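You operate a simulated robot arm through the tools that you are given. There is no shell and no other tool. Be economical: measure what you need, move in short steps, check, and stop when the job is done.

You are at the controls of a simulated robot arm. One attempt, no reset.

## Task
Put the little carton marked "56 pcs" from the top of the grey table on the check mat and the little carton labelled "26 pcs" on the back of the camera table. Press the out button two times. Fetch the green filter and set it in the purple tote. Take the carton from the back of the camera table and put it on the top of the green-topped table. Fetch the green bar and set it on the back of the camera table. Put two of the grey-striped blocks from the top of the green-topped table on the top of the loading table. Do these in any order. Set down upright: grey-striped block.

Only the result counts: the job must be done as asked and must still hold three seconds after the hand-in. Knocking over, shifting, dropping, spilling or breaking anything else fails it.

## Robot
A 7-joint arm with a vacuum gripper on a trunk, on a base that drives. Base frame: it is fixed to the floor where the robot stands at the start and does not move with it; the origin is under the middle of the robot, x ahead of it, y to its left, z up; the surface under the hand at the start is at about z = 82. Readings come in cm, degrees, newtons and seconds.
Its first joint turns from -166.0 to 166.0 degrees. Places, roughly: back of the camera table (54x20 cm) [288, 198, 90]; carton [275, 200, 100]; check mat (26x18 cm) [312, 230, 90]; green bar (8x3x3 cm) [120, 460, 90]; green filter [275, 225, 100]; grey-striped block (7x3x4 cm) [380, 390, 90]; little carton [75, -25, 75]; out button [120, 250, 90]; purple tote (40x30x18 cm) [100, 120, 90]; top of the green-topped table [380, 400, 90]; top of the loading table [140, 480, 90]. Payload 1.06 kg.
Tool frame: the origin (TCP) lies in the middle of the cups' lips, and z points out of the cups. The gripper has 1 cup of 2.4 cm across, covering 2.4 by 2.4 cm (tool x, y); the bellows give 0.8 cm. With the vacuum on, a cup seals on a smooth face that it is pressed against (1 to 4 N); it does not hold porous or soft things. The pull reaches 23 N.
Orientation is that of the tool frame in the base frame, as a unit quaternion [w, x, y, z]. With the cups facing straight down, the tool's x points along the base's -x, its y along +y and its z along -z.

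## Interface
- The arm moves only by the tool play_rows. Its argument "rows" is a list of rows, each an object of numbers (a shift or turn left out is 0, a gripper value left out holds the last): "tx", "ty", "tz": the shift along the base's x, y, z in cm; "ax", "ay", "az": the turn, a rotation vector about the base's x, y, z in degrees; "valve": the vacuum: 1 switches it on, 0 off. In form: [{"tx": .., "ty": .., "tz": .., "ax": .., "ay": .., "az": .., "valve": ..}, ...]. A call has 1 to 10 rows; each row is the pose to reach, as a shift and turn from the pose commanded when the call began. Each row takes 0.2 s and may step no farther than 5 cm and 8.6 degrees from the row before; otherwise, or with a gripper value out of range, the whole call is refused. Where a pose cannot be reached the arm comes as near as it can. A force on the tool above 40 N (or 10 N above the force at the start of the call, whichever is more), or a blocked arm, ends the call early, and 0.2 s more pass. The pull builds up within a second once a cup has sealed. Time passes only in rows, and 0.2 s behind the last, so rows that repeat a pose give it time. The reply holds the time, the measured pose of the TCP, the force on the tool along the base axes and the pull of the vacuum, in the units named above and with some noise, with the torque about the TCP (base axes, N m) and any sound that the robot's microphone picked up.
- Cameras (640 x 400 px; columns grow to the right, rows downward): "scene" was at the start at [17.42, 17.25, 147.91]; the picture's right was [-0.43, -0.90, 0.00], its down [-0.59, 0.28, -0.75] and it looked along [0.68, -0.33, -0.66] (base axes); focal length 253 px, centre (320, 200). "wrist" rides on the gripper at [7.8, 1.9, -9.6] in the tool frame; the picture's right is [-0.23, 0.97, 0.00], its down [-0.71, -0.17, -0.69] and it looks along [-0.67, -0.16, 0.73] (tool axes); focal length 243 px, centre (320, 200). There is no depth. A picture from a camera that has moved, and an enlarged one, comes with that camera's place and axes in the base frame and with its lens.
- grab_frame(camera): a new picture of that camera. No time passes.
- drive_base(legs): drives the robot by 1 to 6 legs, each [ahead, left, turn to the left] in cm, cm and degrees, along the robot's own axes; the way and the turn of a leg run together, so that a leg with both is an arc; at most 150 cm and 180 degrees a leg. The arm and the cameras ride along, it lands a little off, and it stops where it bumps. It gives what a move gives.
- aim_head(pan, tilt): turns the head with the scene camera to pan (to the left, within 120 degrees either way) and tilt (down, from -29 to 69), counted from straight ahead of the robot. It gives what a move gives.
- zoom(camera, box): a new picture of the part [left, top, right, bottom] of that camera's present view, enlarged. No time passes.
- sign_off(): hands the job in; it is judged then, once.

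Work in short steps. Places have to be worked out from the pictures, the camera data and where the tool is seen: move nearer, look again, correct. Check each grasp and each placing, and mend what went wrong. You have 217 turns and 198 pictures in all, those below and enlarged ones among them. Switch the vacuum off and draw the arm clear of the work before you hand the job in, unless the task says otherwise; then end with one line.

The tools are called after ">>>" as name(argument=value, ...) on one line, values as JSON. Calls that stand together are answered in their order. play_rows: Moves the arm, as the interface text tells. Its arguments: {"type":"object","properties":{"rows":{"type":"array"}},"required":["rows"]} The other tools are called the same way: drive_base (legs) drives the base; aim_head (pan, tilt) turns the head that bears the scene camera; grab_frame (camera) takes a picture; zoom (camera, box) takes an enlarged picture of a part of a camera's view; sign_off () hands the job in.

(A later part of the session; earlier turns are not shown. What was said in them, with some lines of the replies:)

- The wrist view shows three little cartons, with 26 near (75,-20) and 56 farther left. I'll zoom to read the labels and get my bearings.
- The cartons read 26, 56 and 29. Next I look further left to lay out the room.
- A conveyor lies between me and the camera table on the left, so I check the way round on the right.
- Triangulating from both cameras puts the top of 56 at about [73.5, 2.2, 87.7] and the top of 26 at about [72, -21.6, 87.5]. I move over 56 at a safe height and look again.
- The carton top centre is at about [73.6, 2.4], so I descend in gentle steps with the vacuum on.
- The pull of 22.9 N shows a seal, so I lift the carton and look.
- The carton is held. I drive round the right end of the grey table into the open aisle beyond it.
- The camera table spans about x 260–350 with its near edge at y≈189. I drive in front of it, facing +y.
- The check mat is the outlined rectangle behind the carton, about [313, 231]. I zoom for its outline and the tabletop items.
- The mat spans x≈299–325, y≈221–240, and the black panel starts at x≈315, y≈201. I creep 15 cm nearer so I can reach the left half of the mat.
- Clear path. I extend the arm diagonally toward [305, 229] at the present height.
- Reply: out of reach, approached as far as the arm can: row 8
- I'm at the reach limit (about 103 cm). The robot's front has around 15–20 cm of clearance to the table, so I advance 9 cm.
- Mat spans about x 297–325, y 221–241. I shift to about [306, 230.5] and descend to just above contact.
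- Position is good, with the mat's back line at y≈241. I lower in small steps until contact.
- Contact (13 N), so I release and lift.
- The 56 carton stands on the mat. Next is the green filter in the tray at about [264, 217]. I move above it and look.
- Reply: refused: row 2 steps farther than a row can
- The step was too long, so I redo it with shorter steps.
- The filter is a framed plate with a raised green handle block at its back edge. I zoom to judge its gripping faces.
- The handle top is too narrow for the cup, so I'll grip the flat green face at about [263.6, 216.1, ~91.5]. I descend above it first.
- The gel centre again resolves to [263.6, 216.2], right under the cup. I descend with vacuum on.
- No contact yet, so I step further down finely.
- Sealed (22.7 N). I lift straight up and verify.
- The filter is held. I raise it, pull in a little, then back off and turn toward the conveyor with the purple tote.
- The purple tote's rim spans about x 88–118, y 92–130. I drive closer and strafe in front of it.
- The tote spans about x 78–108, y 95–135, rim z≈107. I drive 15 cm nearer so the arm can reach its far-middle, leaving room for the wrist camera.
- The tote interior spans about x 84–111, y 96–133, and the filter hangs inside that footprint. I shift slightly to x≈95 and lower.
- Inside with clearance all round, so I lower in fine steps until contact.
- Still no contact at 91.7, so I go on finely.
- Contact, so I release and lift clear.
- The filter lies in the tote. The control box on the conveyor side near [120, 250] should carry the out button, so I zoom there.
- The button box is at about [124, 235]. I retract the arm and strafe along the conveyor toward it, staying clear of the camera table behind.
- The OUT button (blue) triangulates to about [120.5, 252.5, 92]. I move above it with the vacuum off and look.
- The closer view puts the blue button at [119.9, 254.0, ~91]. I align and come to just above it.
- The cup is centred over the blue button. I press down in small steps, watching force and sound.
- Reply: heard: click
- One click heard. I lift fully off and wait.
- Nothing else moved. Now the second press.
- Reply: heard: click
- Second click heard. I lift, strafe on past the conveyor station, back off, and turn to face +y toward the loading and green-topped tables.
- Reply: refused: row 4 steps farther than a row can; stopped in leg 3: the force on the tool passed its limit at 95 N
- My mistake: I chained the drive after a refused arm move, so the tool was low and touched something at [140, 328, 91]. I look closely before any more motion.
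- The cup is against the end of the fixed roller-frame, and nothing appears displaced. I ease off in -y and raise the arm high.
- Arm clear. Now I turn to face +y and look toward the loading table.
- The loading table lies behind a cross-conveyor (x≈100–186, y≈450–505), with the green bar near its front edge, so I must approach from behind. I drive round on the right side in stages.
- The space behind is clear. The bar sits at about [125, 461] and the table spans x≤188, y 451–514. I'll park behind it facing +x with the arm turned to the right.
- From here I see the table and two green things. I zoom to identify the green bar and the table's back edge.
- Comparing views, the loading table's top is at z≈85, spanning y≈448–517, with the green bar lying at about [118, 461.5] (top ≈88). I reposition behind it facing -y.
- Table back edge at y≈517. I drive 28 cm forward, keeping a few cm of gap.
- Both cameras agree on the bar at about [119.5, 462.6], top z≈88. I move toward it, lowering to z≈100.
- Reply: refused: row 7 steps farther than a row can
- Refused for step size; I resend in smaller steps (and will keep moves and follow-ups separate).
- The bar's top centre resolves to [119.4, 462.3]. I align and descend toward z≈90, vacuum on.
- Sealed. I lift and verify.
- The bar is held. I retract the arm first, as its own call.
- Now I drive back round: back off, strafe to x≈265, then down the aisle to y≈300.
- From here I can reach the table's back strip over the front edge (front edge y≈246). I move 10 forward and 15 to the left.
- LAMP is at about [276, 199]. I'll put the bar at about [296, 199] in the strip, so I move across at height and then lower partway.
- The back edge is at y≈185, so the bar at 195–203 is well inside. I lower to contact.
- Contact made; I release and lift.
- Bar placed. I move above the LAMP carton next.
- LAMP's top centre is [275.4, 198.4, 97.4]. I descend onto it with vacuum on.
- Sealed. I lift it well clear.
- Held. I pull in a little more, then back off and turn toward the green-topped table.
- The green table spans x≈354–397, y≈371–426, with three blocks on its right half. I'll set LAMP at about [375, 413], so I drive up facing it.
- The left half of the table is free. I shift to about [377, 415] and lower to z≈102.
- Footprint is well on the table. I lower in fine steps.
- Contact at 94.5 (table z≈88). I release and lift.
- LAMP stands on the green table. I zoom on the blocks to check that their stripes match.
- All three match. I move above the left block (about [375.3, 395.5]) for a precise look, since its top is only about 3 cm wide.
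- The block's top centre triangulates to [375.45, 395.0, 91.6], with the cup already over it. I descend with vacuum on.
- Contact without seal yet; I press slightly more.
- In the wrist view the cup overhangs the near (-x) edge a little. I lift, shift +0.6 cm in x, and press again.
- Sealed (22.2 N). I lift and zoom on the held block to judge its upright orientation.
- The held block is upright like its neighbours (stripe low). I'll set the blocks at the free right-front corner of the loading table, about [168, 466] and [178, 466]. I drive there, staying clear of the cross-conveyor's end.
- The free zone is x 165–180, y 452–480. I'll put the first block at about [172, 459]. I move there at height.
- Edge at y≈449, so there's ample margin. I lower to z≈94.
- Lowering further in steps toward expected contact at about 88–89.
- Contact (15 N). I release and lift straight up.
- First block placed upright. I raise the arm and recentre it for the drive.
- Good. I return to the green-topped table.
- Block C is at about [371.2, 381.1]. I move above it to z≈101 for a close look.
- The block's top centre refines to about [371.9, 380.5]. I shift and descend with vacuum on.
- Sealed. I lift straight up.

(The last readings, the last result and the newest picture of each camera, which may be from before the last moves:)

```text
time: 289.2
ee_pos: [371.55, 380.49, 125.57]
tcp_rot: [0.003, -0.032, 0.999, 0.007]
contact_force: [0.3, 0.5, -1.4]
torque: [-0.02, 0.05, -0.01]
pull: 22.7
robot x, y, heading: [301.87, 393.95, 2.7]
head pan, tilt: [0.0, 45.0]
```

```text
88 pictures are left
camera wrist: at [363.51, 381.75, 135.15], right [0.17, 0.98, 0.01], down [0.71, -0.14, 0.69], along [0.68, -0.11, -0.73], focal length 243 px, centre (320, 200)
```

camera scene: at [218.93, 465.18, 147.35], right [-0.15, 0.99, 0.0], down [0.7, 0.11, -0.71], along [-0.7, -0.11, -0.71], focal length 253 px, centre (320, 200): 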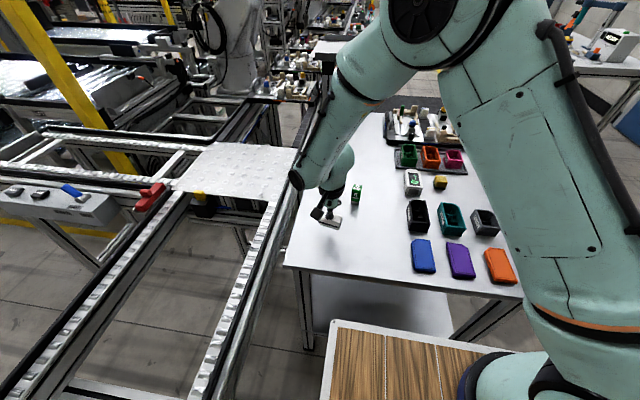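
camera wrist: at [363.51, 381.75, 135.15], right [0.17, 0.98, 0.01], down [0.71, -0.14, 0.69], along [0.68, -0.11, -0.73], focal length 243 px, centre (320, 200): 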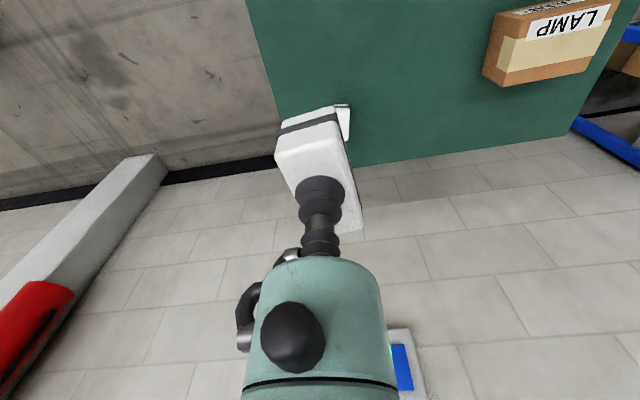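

Held. I drive back to the loading table the same way.

>>> drive_base(legs=[[-20, 0, -2.7], [0, 93, 0], [0, 0, 179], [42, 0, 0]])

>>> aim_head(pan=10, tilt=45)

>>> grab_frame(camera="scene")

```text
time: 304.5
ee_pos: [172.11, 511.01, 125.72]
tcp_rot: [0.007, 1.0, -0.031, -0.003]
contact_force: [-0.8, 0.3, -0.9]
torque: [0.0, 0.0, -0.02]
pull: 23.2
robot x, y, heading: [240.31, 488.76, 175.7]
head pan, tilt: [0.0, 45.0]
```

```text
time: 305.2
ee_pos: [172.31, 511.02, 125.69]
tcp_rot: [0.006, 0.999, -0.031, -0.003]
contact_force: [0.6, -0.5, -0.9]
torque: [-0.01, 0.01, -0.03]
pull: 23.1
robot x, y, heading: [239.47, 488.64, 175.5]
head pan, tilt: [10.0, 45.0]
```

```text
87 pictures are left
camera scene: at [220.03, 467.83, 147.35], right [-0.1, 1.0, 0.0], down [0.7, 0.07, -0.71], along [-0.7, -0.07, -0.71], focal length 253 px, centre (320, 200)
```

scene: 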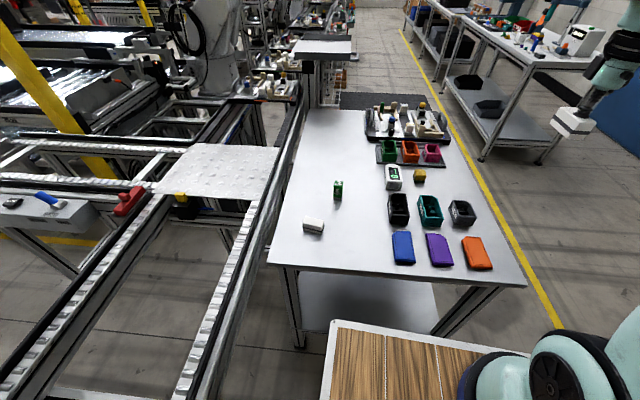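

The gap between block 1 (to y≈464) and the blue lid (from y≈484) is free. I move to about [172, 474] at height.

>>> play_rows(rows=[{"ty": -4.7}, {"ty": -9.4}, {"ty": -14.1}, {"ty": -18.8}, {"ty": -23.5}, {"ty": -28.2}, {"ty": -32.9}, {"ty": -37}, {"ty": -37, "tz": -4.9}, {"ty": -37, "tz": -9.8}])

>>> grab_frame(camera="wrist")

```text
time: 307.4
ee_pos: [172.21, 473.94, 115.98]
tcp_rot: [0.006, 1.0, -0.03, -0.004]
contact_force: [0.6, -0.5, -0.1]
torque: [-0.01, 0.02, -0.02]
pull: 22.6
robot x, y, heading: [240.03, 489.19, 175.5]
head pan, tilt: [10.0, 45.0]
```

```text
86 pictures are left
camera wrist: at [179.85, 471.61, 125.33], right [-0.29, -0.96, 0.02], down [-0.69, 0.22, 0.69], along [-0.66, 0.19, -0.73], focal length 243 px, centre (320, 200)
```

wrist: 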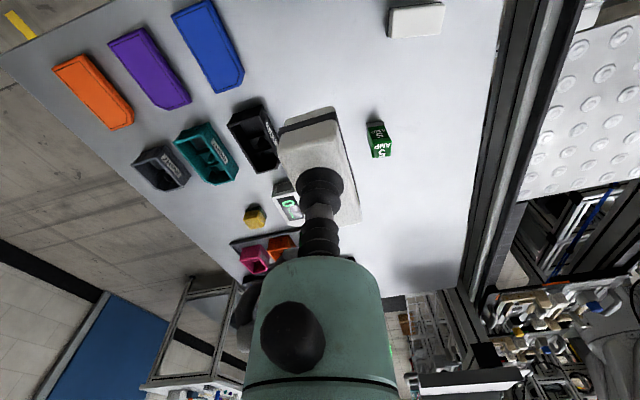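

Clear around. I lower to about 91, then touch down finely.

>>> play_rows(rows=[{"tz": -4.9}, {"tz": -9.8}, {"tz": -14.7}, {"tz": -19.6}, {"tz": -23}, {"tz": -25}, {"tz": -25.8}, {"tz": -26.4}, {"tz": -26.9}, {"tz": -26.9}])

```text
time: 309.6
ee_pos: [172.19, 474.0, 88.97]
tcp_rot: [0.007, 1.0, -0.03, -0.003]
contact_force: [-3.2, 1.2, 13.4]
torque: [0.03, -0.05, -0.04]
pull: 22.7
robot x, y, heading: [239.85, 488.85, 175.7]
head pan, tilt: [10.0, 45.0]
```

Touchdown. I release and lift.

>>> play_rows(rows=[{"tz": 0.6, "valve": 0}, {"tz": 0.6}, {"tz": 0.6}, {"tz": 0.6}, {"tz": 0.6}, {"tz": 2}, {"tz": 5}, {"tz": 10}, {"tz": 15}, {"tz": 20}])

>>> play_rows(rows=[{"tz": 4.9}, {"tz": 9.8}, {"tz": 14.7}, {"tz": 16}])

>>> grab_frame(camera="wrist")

>>> zoom(camera="scene", box=[260, 160, 460, 285])

```text
time: 311.8
ee_pos: [172.1, 473.97, 109.31]
tcp_rot: [0.007, 1.0, -0.031, -0.003]
contact_force: [0.1, -0.3, -0.2]
torque: [0.0, -0.02, 0.02]
pull: 0.0
robot x, y, heading: [239.99, 488.97, 175.4]
head pan, tilt: [10.0, 45.0]
```

```text
time: 312.8
ee_pos: [172.21, 474.07, 125.14]
tcp_rot: [0.006, 1.0, -0.03, -0.003]
contact_force: [-0.3, 0.5, 0.1]
torque: [-0.02, 0.03, -0.02]
pull: 0.1
robot x, y, heading: [239.96, 489.11, 175.9]
head pan, tilt: [10.0, 45.0]
```

```text
85 pictures are left
camera wrist: at [179.87, 471.72, 134.59], right [-0.29, -0.96, 0.01], down [-0.69, 0.22, 0.69], along [-0.66, 0.19, -0.73], focal length 243 px, centre (320, 200)
```

wrist: 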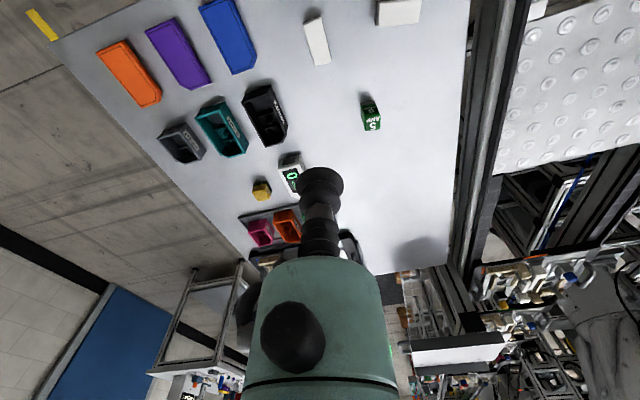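

```text
3.20 times, centred on (360, 222) of scene
camera zoom: at [220.02, 467.82, 147.34], right [-0.1, 1.0, 0.0], down [0.7, 0.07, -0.71], along [-0.7, -0.07, -0.71], focal length 808 px, centre (192, 128)
```

zoom: 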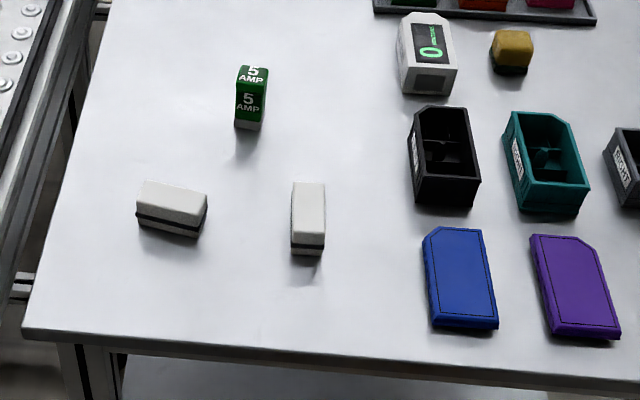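

Both blocks stand upright. Only the 26 carton remains. I drive back toward the grey table via the aisle.

>>> drive_base(legs=[[-23, 0, 0], [0, 0, 94.3], [150, 0, 0], [38, 0, 0], [0, -58, 0]])

```text
time: 330.5
ee_pos: [220.16, 233.47, 125.1]
tcp_rot: [0.006, 0.71, 0.704, 0.003]
contact_force: [0.0, 0.3, -0.7]
torque: [0.02, 0.01, 0.01]
pull: 0.0
robot x, y, heading: [201.54, 300.21, -91.2]
head pan, tilt: [10.0, 45.0]
```

On track; I continue down past the camera table and turn to face the grey table from its far side.

>>> drive_base(legs=[[150, 0, 1.2], [150, 0, 0], [14, 0, 0], [0, 0, -90]])

>>> aim_head(pan=0, tilt=40)

>>> grab_frame(camera="scene")

```text
time: 349.9
ee_pos: [139.51, -38.62, 125.04]
tcp_rot: [0.007, 1.0, 0.018, -0.004]
contact_force: [-0.5, 0.2, -0.5]
torque: [0.01, 0.0, -0.01]
pull: 0.1
robot x, y, heading: [205.48, -17.35, -178.8]
head pan, tilt: [10.0, 45.0]
```

```text
time: 350.6
ee_pos: [139.51, -38.69, 125.04]
tcp_rot: [0.007, 1.0, 0.019, -0.002]
contact_force: [0.3, 0.5, 0.7]
torque: [0.03, -0.02, -0.02]
pull: 0.1
robot x, y, heading: [205.38, -17.09, -178.4]
head pan, tilt: [0.0, 40.0]
```

```text
83 pictures are left
camera scene: at [187.23, -38.61, 148.07], right [-0.03, 1.0, 0.0], down [0.64, 0.02, -0.77], along [-0.77, -0.02, -0.64], focal length 253 px, centre (320, 200)
```

scene: 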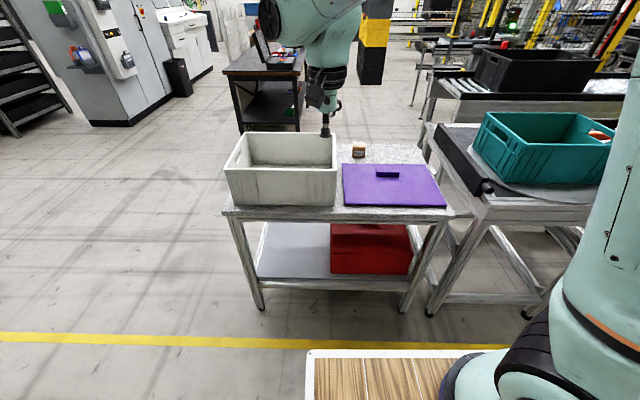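

Carton 26 is visible at about [72.5, -22]. I drive 46 cm forward (table edge x≈115).

>>> drive_base(legs=[[46, 0, -1]])

>>> grab_frame(camera="wrist")

>>> grab_frame(camera="scene")

```text
time: 353.3
ee_pos: [93.28, -38.18, 125.12]
tcp_rot: [0.007, 1.0, 0.011, -0.003]
contact_force: [0.1, -0.5, -0.7]
torque: [0.02, -0.01, 0.0]
pull: 0.1
robot x, y, heading: [159.55, -17.78, -179.4]
head pan, tilt: [0.0, 40.0]
```

```text
82 pictures are left
camera wrist: at [101.16, -39.82, 134.55], right [-0.22, -0.98, 0.01], down [-0.71, 0.17, 0.69], along [-0.67, 0.14, -0.73], focal length 243 px, centre (320, 200)
```

wrist: 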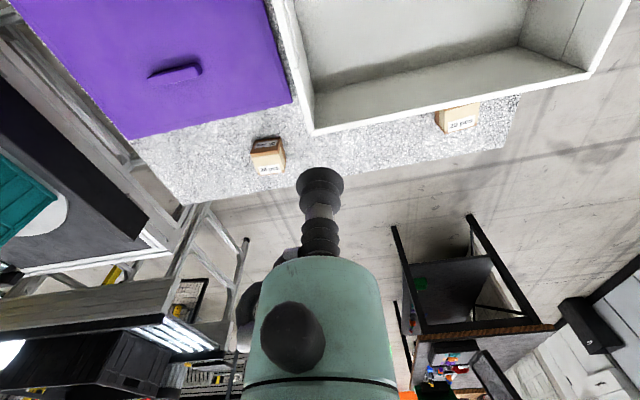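

```text
81 pictures are left
camera scene: at [140.99, -39.0, 148.07], right [-0.01, 1.0, 0.0], down [0.64, 0.0, -0.77], along [-0.77, -0.01, -0.64], focal length 253 px, centre (320, 200)
```

scene: 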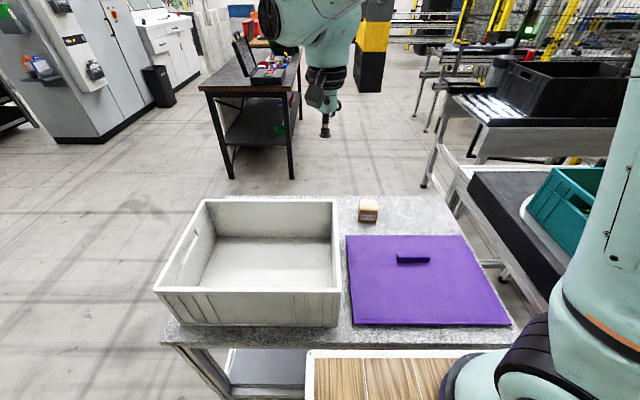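

Carton 26's top is at about [72.3, -22]. I move above it at height, then down to about 100.

>>> play_rows(rows=[{"ty": 4.5}, {"tx": -2, "ty": 9}, {"tx": -5, "ty": 12.5}, {"tx": -9, "ty": 15}, {"tx": -13.5, "ty": 16.3}, {"tx": -18, "ty": 16.3}, {"tx": -21, "ty": 16.3}, {"tx": -21, "ty": 16.3, "tz": -4.9}, {"tx": -21, "ty": 16.3, "tz": -9.8}, {"tx": -21, "ty": 16.3, "tz": -14.7}])

>>> grab_frame(camera="wrist")

>>> zoom(camera="scene", box=[300, 150, 440, 250])

```text
time: 355.5
ee_pos: [72.46, -21.63, 110.26]
tcp_rot: [0.007, 1.0, 0.01, -0.004]
contact_force: [0.2, 0.6, -0.4]
torque: [0.01, 0.0, -0.02]
pull: 0.0
robot x, y, heading: [159.36, -17.74, -179.7]
head pan, tilt: [0.0, 40.0]
```

```text
80 pictures are left
camera wrist: at [80.34, -23.31, 119.69], right [-0.22, -0.98, 0.02], down [-0.71, 0.17, 0.69], along [-0.67, 0.14, -0.73], focal length 243 px, centre (320, 200)
```

wrist: 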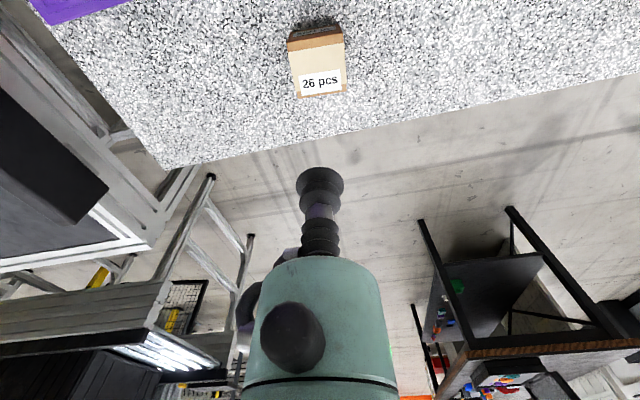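

```text
4.00 times, centred on (370, 200) of scene
camera zoom: at [141.03, -38.99, 148.08], right [-0.01, 1.0, 0.0], down [0.64, 0.0, -0.77], along [-0.77, -0.01, -0.64], focal length 1010 px, centre (120, 200)
```

zoom: 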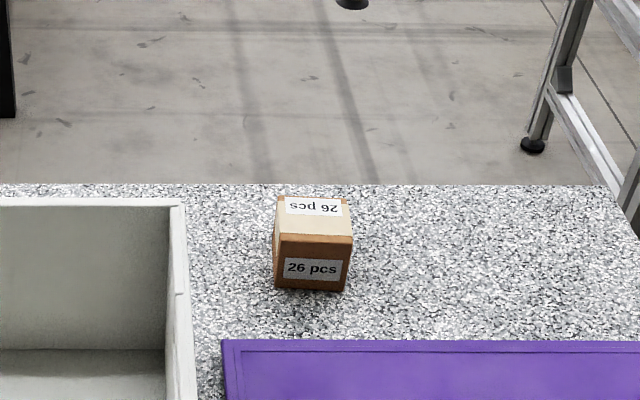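

Target confirmed at [72.1, -21.9]. I descend with vacuum on.

>>> play_rows(rows=[{"tx": -0.3, "ty": -0.2, "tz": -4.9, "valve": 1}, {"tx": -0.3, "ty": -0.2, "tz": -9.8}, {"tx": -0.3, "ty": -0.2, "tz": -14.5}, {"tx": -0.3, "ty": -0.2, "tz": -18}, {"tx": -0.3, "ty": -0.2, "tz": -20}, {"tx": -0.3, "ty": -0.2, "tz": -21.2}, {"tx": -0.3, "ty": -0.2, "tz": -22}, {"tx": -0.3, "ty": -0.2, "tz": -22}])

```text
time: 357.3
ee_pos: [72.09, -22.09, 88.31]
tcp_rot: [0.007, 1.0, 0.01, -0.002]
contact_force: [0.0, 0.3, 0.3]
torque: [-0.03, 0.0, 0.01]
pull: 22.4
robot x, y, heading: [159.67, -17.74, -179.4]
head pan, tilt: [0.0, 40.0]
```

Sealed. I lift high and pull the carton back to clear the white tote.

>>> play_rows(rows=[{"tz": 1}, {"tz": 4}, {"tz": 8.9}, {"tz": 13.8}, {"tz": 18.7}, {"tz": 23.6}, {"tz": 28.5}, {"tz": 33.4}, {"tz": 36}, {"tx": 4.5, "tz": 37}])

>>> play_rows(rows=[{"tx": 4.9}, {"tx": 9.8}, {"tx": 13}])

>>> grab_frame(camera="wrist")

```text
time: 359.5
ee_pos: [76.31, -22.18, 125.41]
tcp_rot: [0.008, 1.0, 0.011, -0.002]
contact_force: [-0.3, -1.2, -2.3]
torque: [-0.01, -0.03, 0.0]
pull: 22.7
robot x, y, heading: [159.56, -17.68, -179.2]
head pan, tilt: [0.0, 40.0]
```

```text
time: 360.3
ee_pos: [89.36, -22.13, 125.12]
tcp_rot: [0.006, 1.0, 0.01, -0.002]
contact_force: [-1.0, 0.1, -2.2]
torque: [0.0, -0.01, 0.02]
pull: 23.0
robot x, y, heading: [159.21, -17.96, -179.7]
head pan, tilt: [0.0, 40.0]
```

```text
78 pictures are left
camera wrist: at [97.26, -23.75, 134.6], right [-0.22, -0.98, 0.01], down [-0.71, 0.17, 0.69], along [-0.67, 0.14, -0.73], focal length 243 px, centre (320, 200)
```

wrist: 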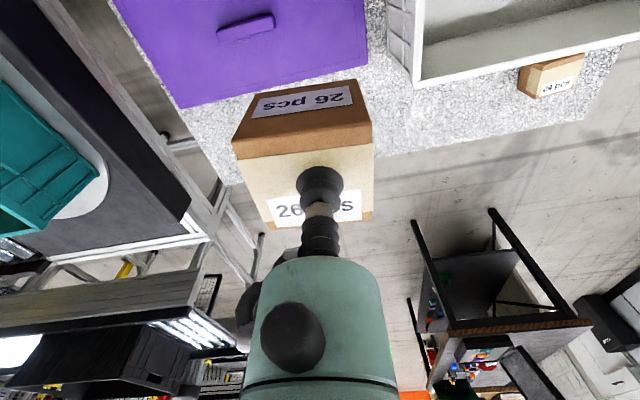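

Held. I back away, turn to face +y and drive to the back of the camera table.

>>> drive_base(legs=[[-118, 0, 0], [0, 0, -90], [135, 0, 0]])

>>> grab_frame(camera="scene")

```text
time: 376.4
ee_pos: [274.2, 185.43, 125.07]
tcp_rot: [0.003, 0.711, -0.703, -0.007]
contact_force: [0.3, -0.4, -1.5]
torque: [-0.03, 0.01, 0.02]
pull: 23.2
robot x, y, heading: [277.73, 115.25, 89.8]
head pan, tilt: [0.0, 40.0]
```

```text
77 pictures are left
camera scene: at [256.74, 133.75, 148.07], right [1.0, 0.0, 0.0], down [0.0, -0.64, -0.77], along [0.0, 0.77, -0.64], focal length 253 px, centre (320, 200)
```

scene: 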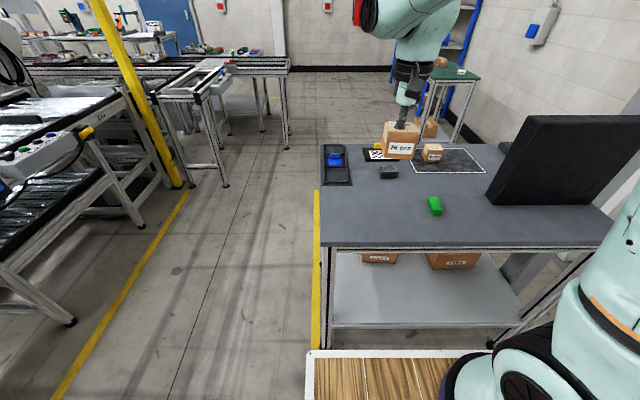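

The bar is at [295, 198] and the left of the strip is free. I move to about [276, 198] and lower to z≈101.

>>> play_rows(rows=[{"tx": 0.7, "ty": 4.2}, {"tx": 1.4, "ty": 8.4}, {"tx": 1.8, "ty": 12.6}, {"tx": 1.8, "ty": 12.6, "tz": -4.9}, {"tx": 1.8, "ty": 12.6, "tz": -9.8}, {"tx": 1.8, "ty": 12.6, "tz": -14.7}, {"tx": 1.8, "ty": 12.6, "tz": -19.6}, {"tx": 1.8, "ty": 12.6, "tz": -24}])

>>> grab_frame(camera="wrist")

>>> grab_frame(camera="scene")

```text
time: 378.2
ee_pos: [276.41, 197.85, 101.43]
tcp_rot: [0.002, 0.711, -0.704, -0.008]
contact_force: [-0.7, -0.5, -1.5]
torque: [0.01, -0.03, -0.02]
pull: 22.6
robot x, y, heading: [277.91, 115.24, 89.8]
head pan, tilt: [0.0, 40.0]
```

```text
76 pictures are left
camera wrist: at [274.59, 189.99, 110.85], right [-0.97, 0.23, 0.02], down [0.17, 0.71, 0.69], along [0.14, 0.67, -0.73], focal length 243 px, centre (320, 200)
```

wrist: 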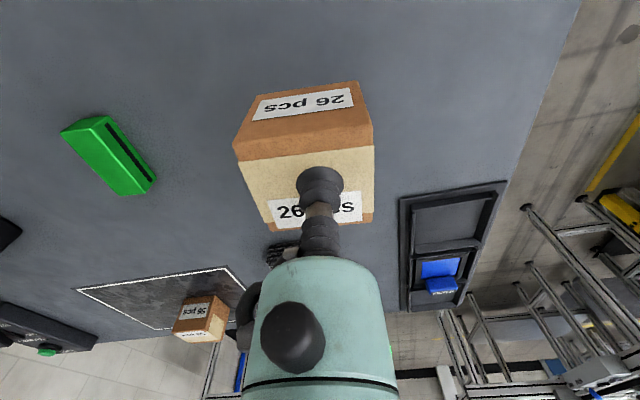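

```text
75 pictures are left
camera scene: at [256.75, 133.7, 148.08], right [1.0, 0.0, 0.0], down [0.0, -0.64, -0.77], along [0.0, 0.77, -0.64], focal length 253 px, centre (320, 200)
```

scene: 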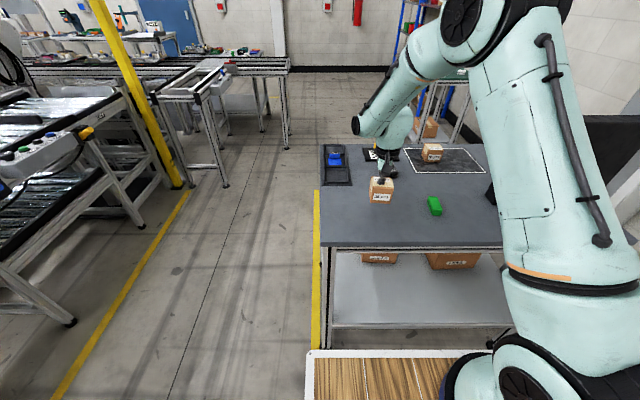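

Good spot. I lower in fine steps to contact (expected around 96).

>>> play_rows(rows=[{"tz": -2.5}, {"tz": -4}, {"tz": -4.8}, {"tz": -5.3}, {"tz": -5.7}, {"tz": -5.7}])

```text
time: 379.6
ee_pos: [276.12, 198.13, 95.57]
tcp_rot: [0.002, 0.711, -0.703, -0.008]
contact_force: [-7.0, 2.9, 16.3]
torque: [-0.06, -0.14, -0.01]
pull: 23.1
robot x, y, heading: [278.08, 115.41, 89.7]
head pan, tilt: [0.0, 40.0]
```

Contact. I release and lift.

>>> play_rows(rows=[{"tz": 0.6, "valve": 0}, {"tz": 0.6}, {"tz": 0.6}, {"tz": 0.6}, {"tz": 0.6}, {"tz": 3}, {"tz": 7}, {"tz": 12}, {"tz": 17}, {"tz": 22}])

>>> play_rows(rows=[{"ty": -4.5, "tz": 2}, {"ty": -9, "tz": 4}, {"ty": -13.5, "tz": 6}])

>>> grab_frame(camera="wrist")

>>> grab_frame(camera="scene")

```text
time: 381.8
ee_pos: [275.94, 198.06, 117.57]
tcp_rot: [0.004, 0.71, -0.704, -0.007]
contact_force: [-0.2, 0.2, 0.8]
torque: [-0.03, 0.01, -0.01]
pull: 0.0
robot x, y, heading: [277.83, 115.24, 90.0]
head pan, tilt: [0.0, 40.0]
```

```text
time: 382.6
ee_pos: [276.02, 184.44, 123.74]
tcp_rot: [0.003, 0.71, -0.704, -0.007]
contact_force: [0.1, -0.4, 0.1]
torque: [-0.04, -0.04, -0.01]
pull: 0.0
robot x, y, heading: [277.66, 115.18, 89.8]
head pan, tilt: [0.0, 40.0]
```

```text
74 pictures are left
camera wrist: at [274.39, 176.57, 133.11], right [-0.97, 0.23, 0.01], down [0.17, 0.71, 0.69], along [0.14, 0.67, -0.73], focal length 243 px, centre (320, 200)
```

wrist: 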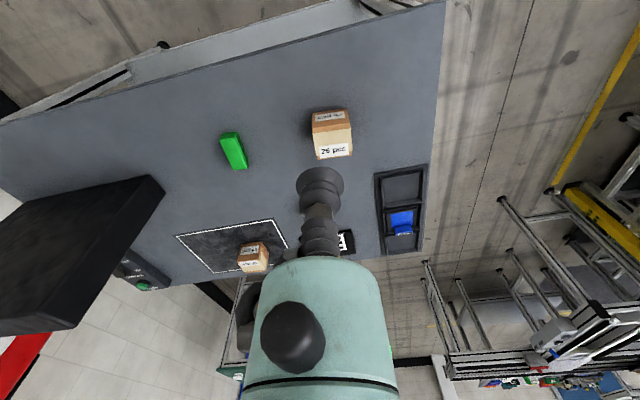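

```text
73 pictures are left
camera scene: at [256.73, 133.83, 148.06], right [1.0, 0.0, 0.0], down [0.0, -0.64, -0.77], along [0.0, 0.77, -0.64], focal length 253 px, centre (320, 200)
```

scene: 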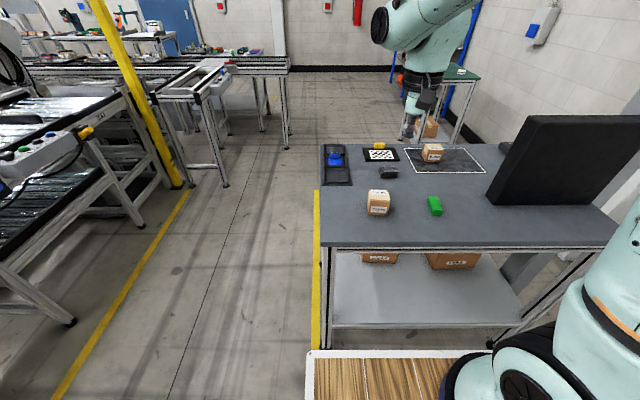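

All items are in place. One last check of the button box and lever that the tool brushed past earlier.

>>> zoom(camera="scene", box=[0, 90, 260, 252])

>>> aim_head(pan=75, tilt=25)

>>> grab_frame(camera="scene")

```text
2.46 times, centred on (130, 171) of scene
camera zoom: at [256.73, 133.83, 148.06], right [1.0, 0.0, 0.0], down [0.0, -0.64, -0.77], along [0.0, 0.77, -0.64], focal length 622 px, centre (788, 271)
```

zoom: 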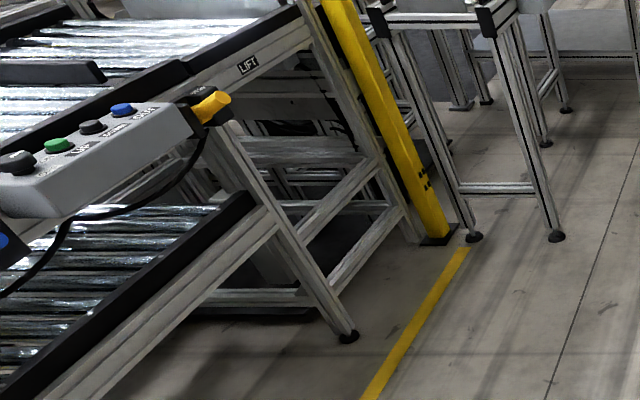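

```text
time: 384.1
ee_pos: [275.95, 184.42, 123.72]
tcp_rot: [0.003, 0.711, -0.703, -0.007]
contact_force: [0.6, 0.1, 0.6]
torque: [0.01, 0.02, 0.01]
pull: 0.0
robot x, y, heading: [277.98, 114.95, 89.8]
head pan, tilt: [75.0, 25.0]
```

```text
71 pictures are left
camera scene: at [247.81, 127.67, 150.4], right [0.26, 0.96, 0.0], down [0.41, -0.11, -0.91], along [-0.87, 0.24, -0.42], focal length 253 px, centre (320, 200)
```

scene: 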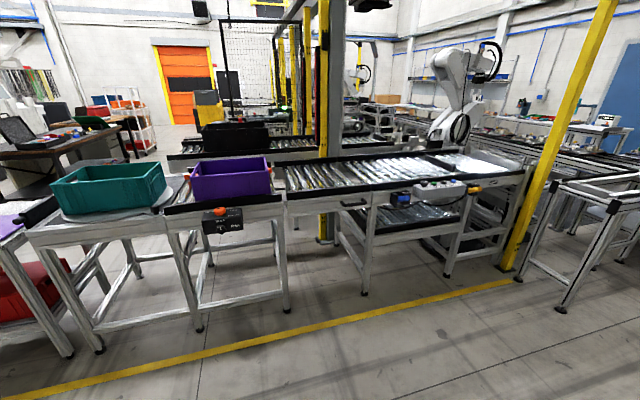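

Everything looks undisturbed, the vacuum is off, and the arm is clear. I hand in.

>>> sign_off()

```text
The job is handed in.
```

The job is handed in with every step done, though I made one mistake: the tool hit the end of the roller frame near [140, 328] with about 95 N. A refused arm move was followed by a drive, so the tool was still low; I saw nothing displaced or damaged afterwards.
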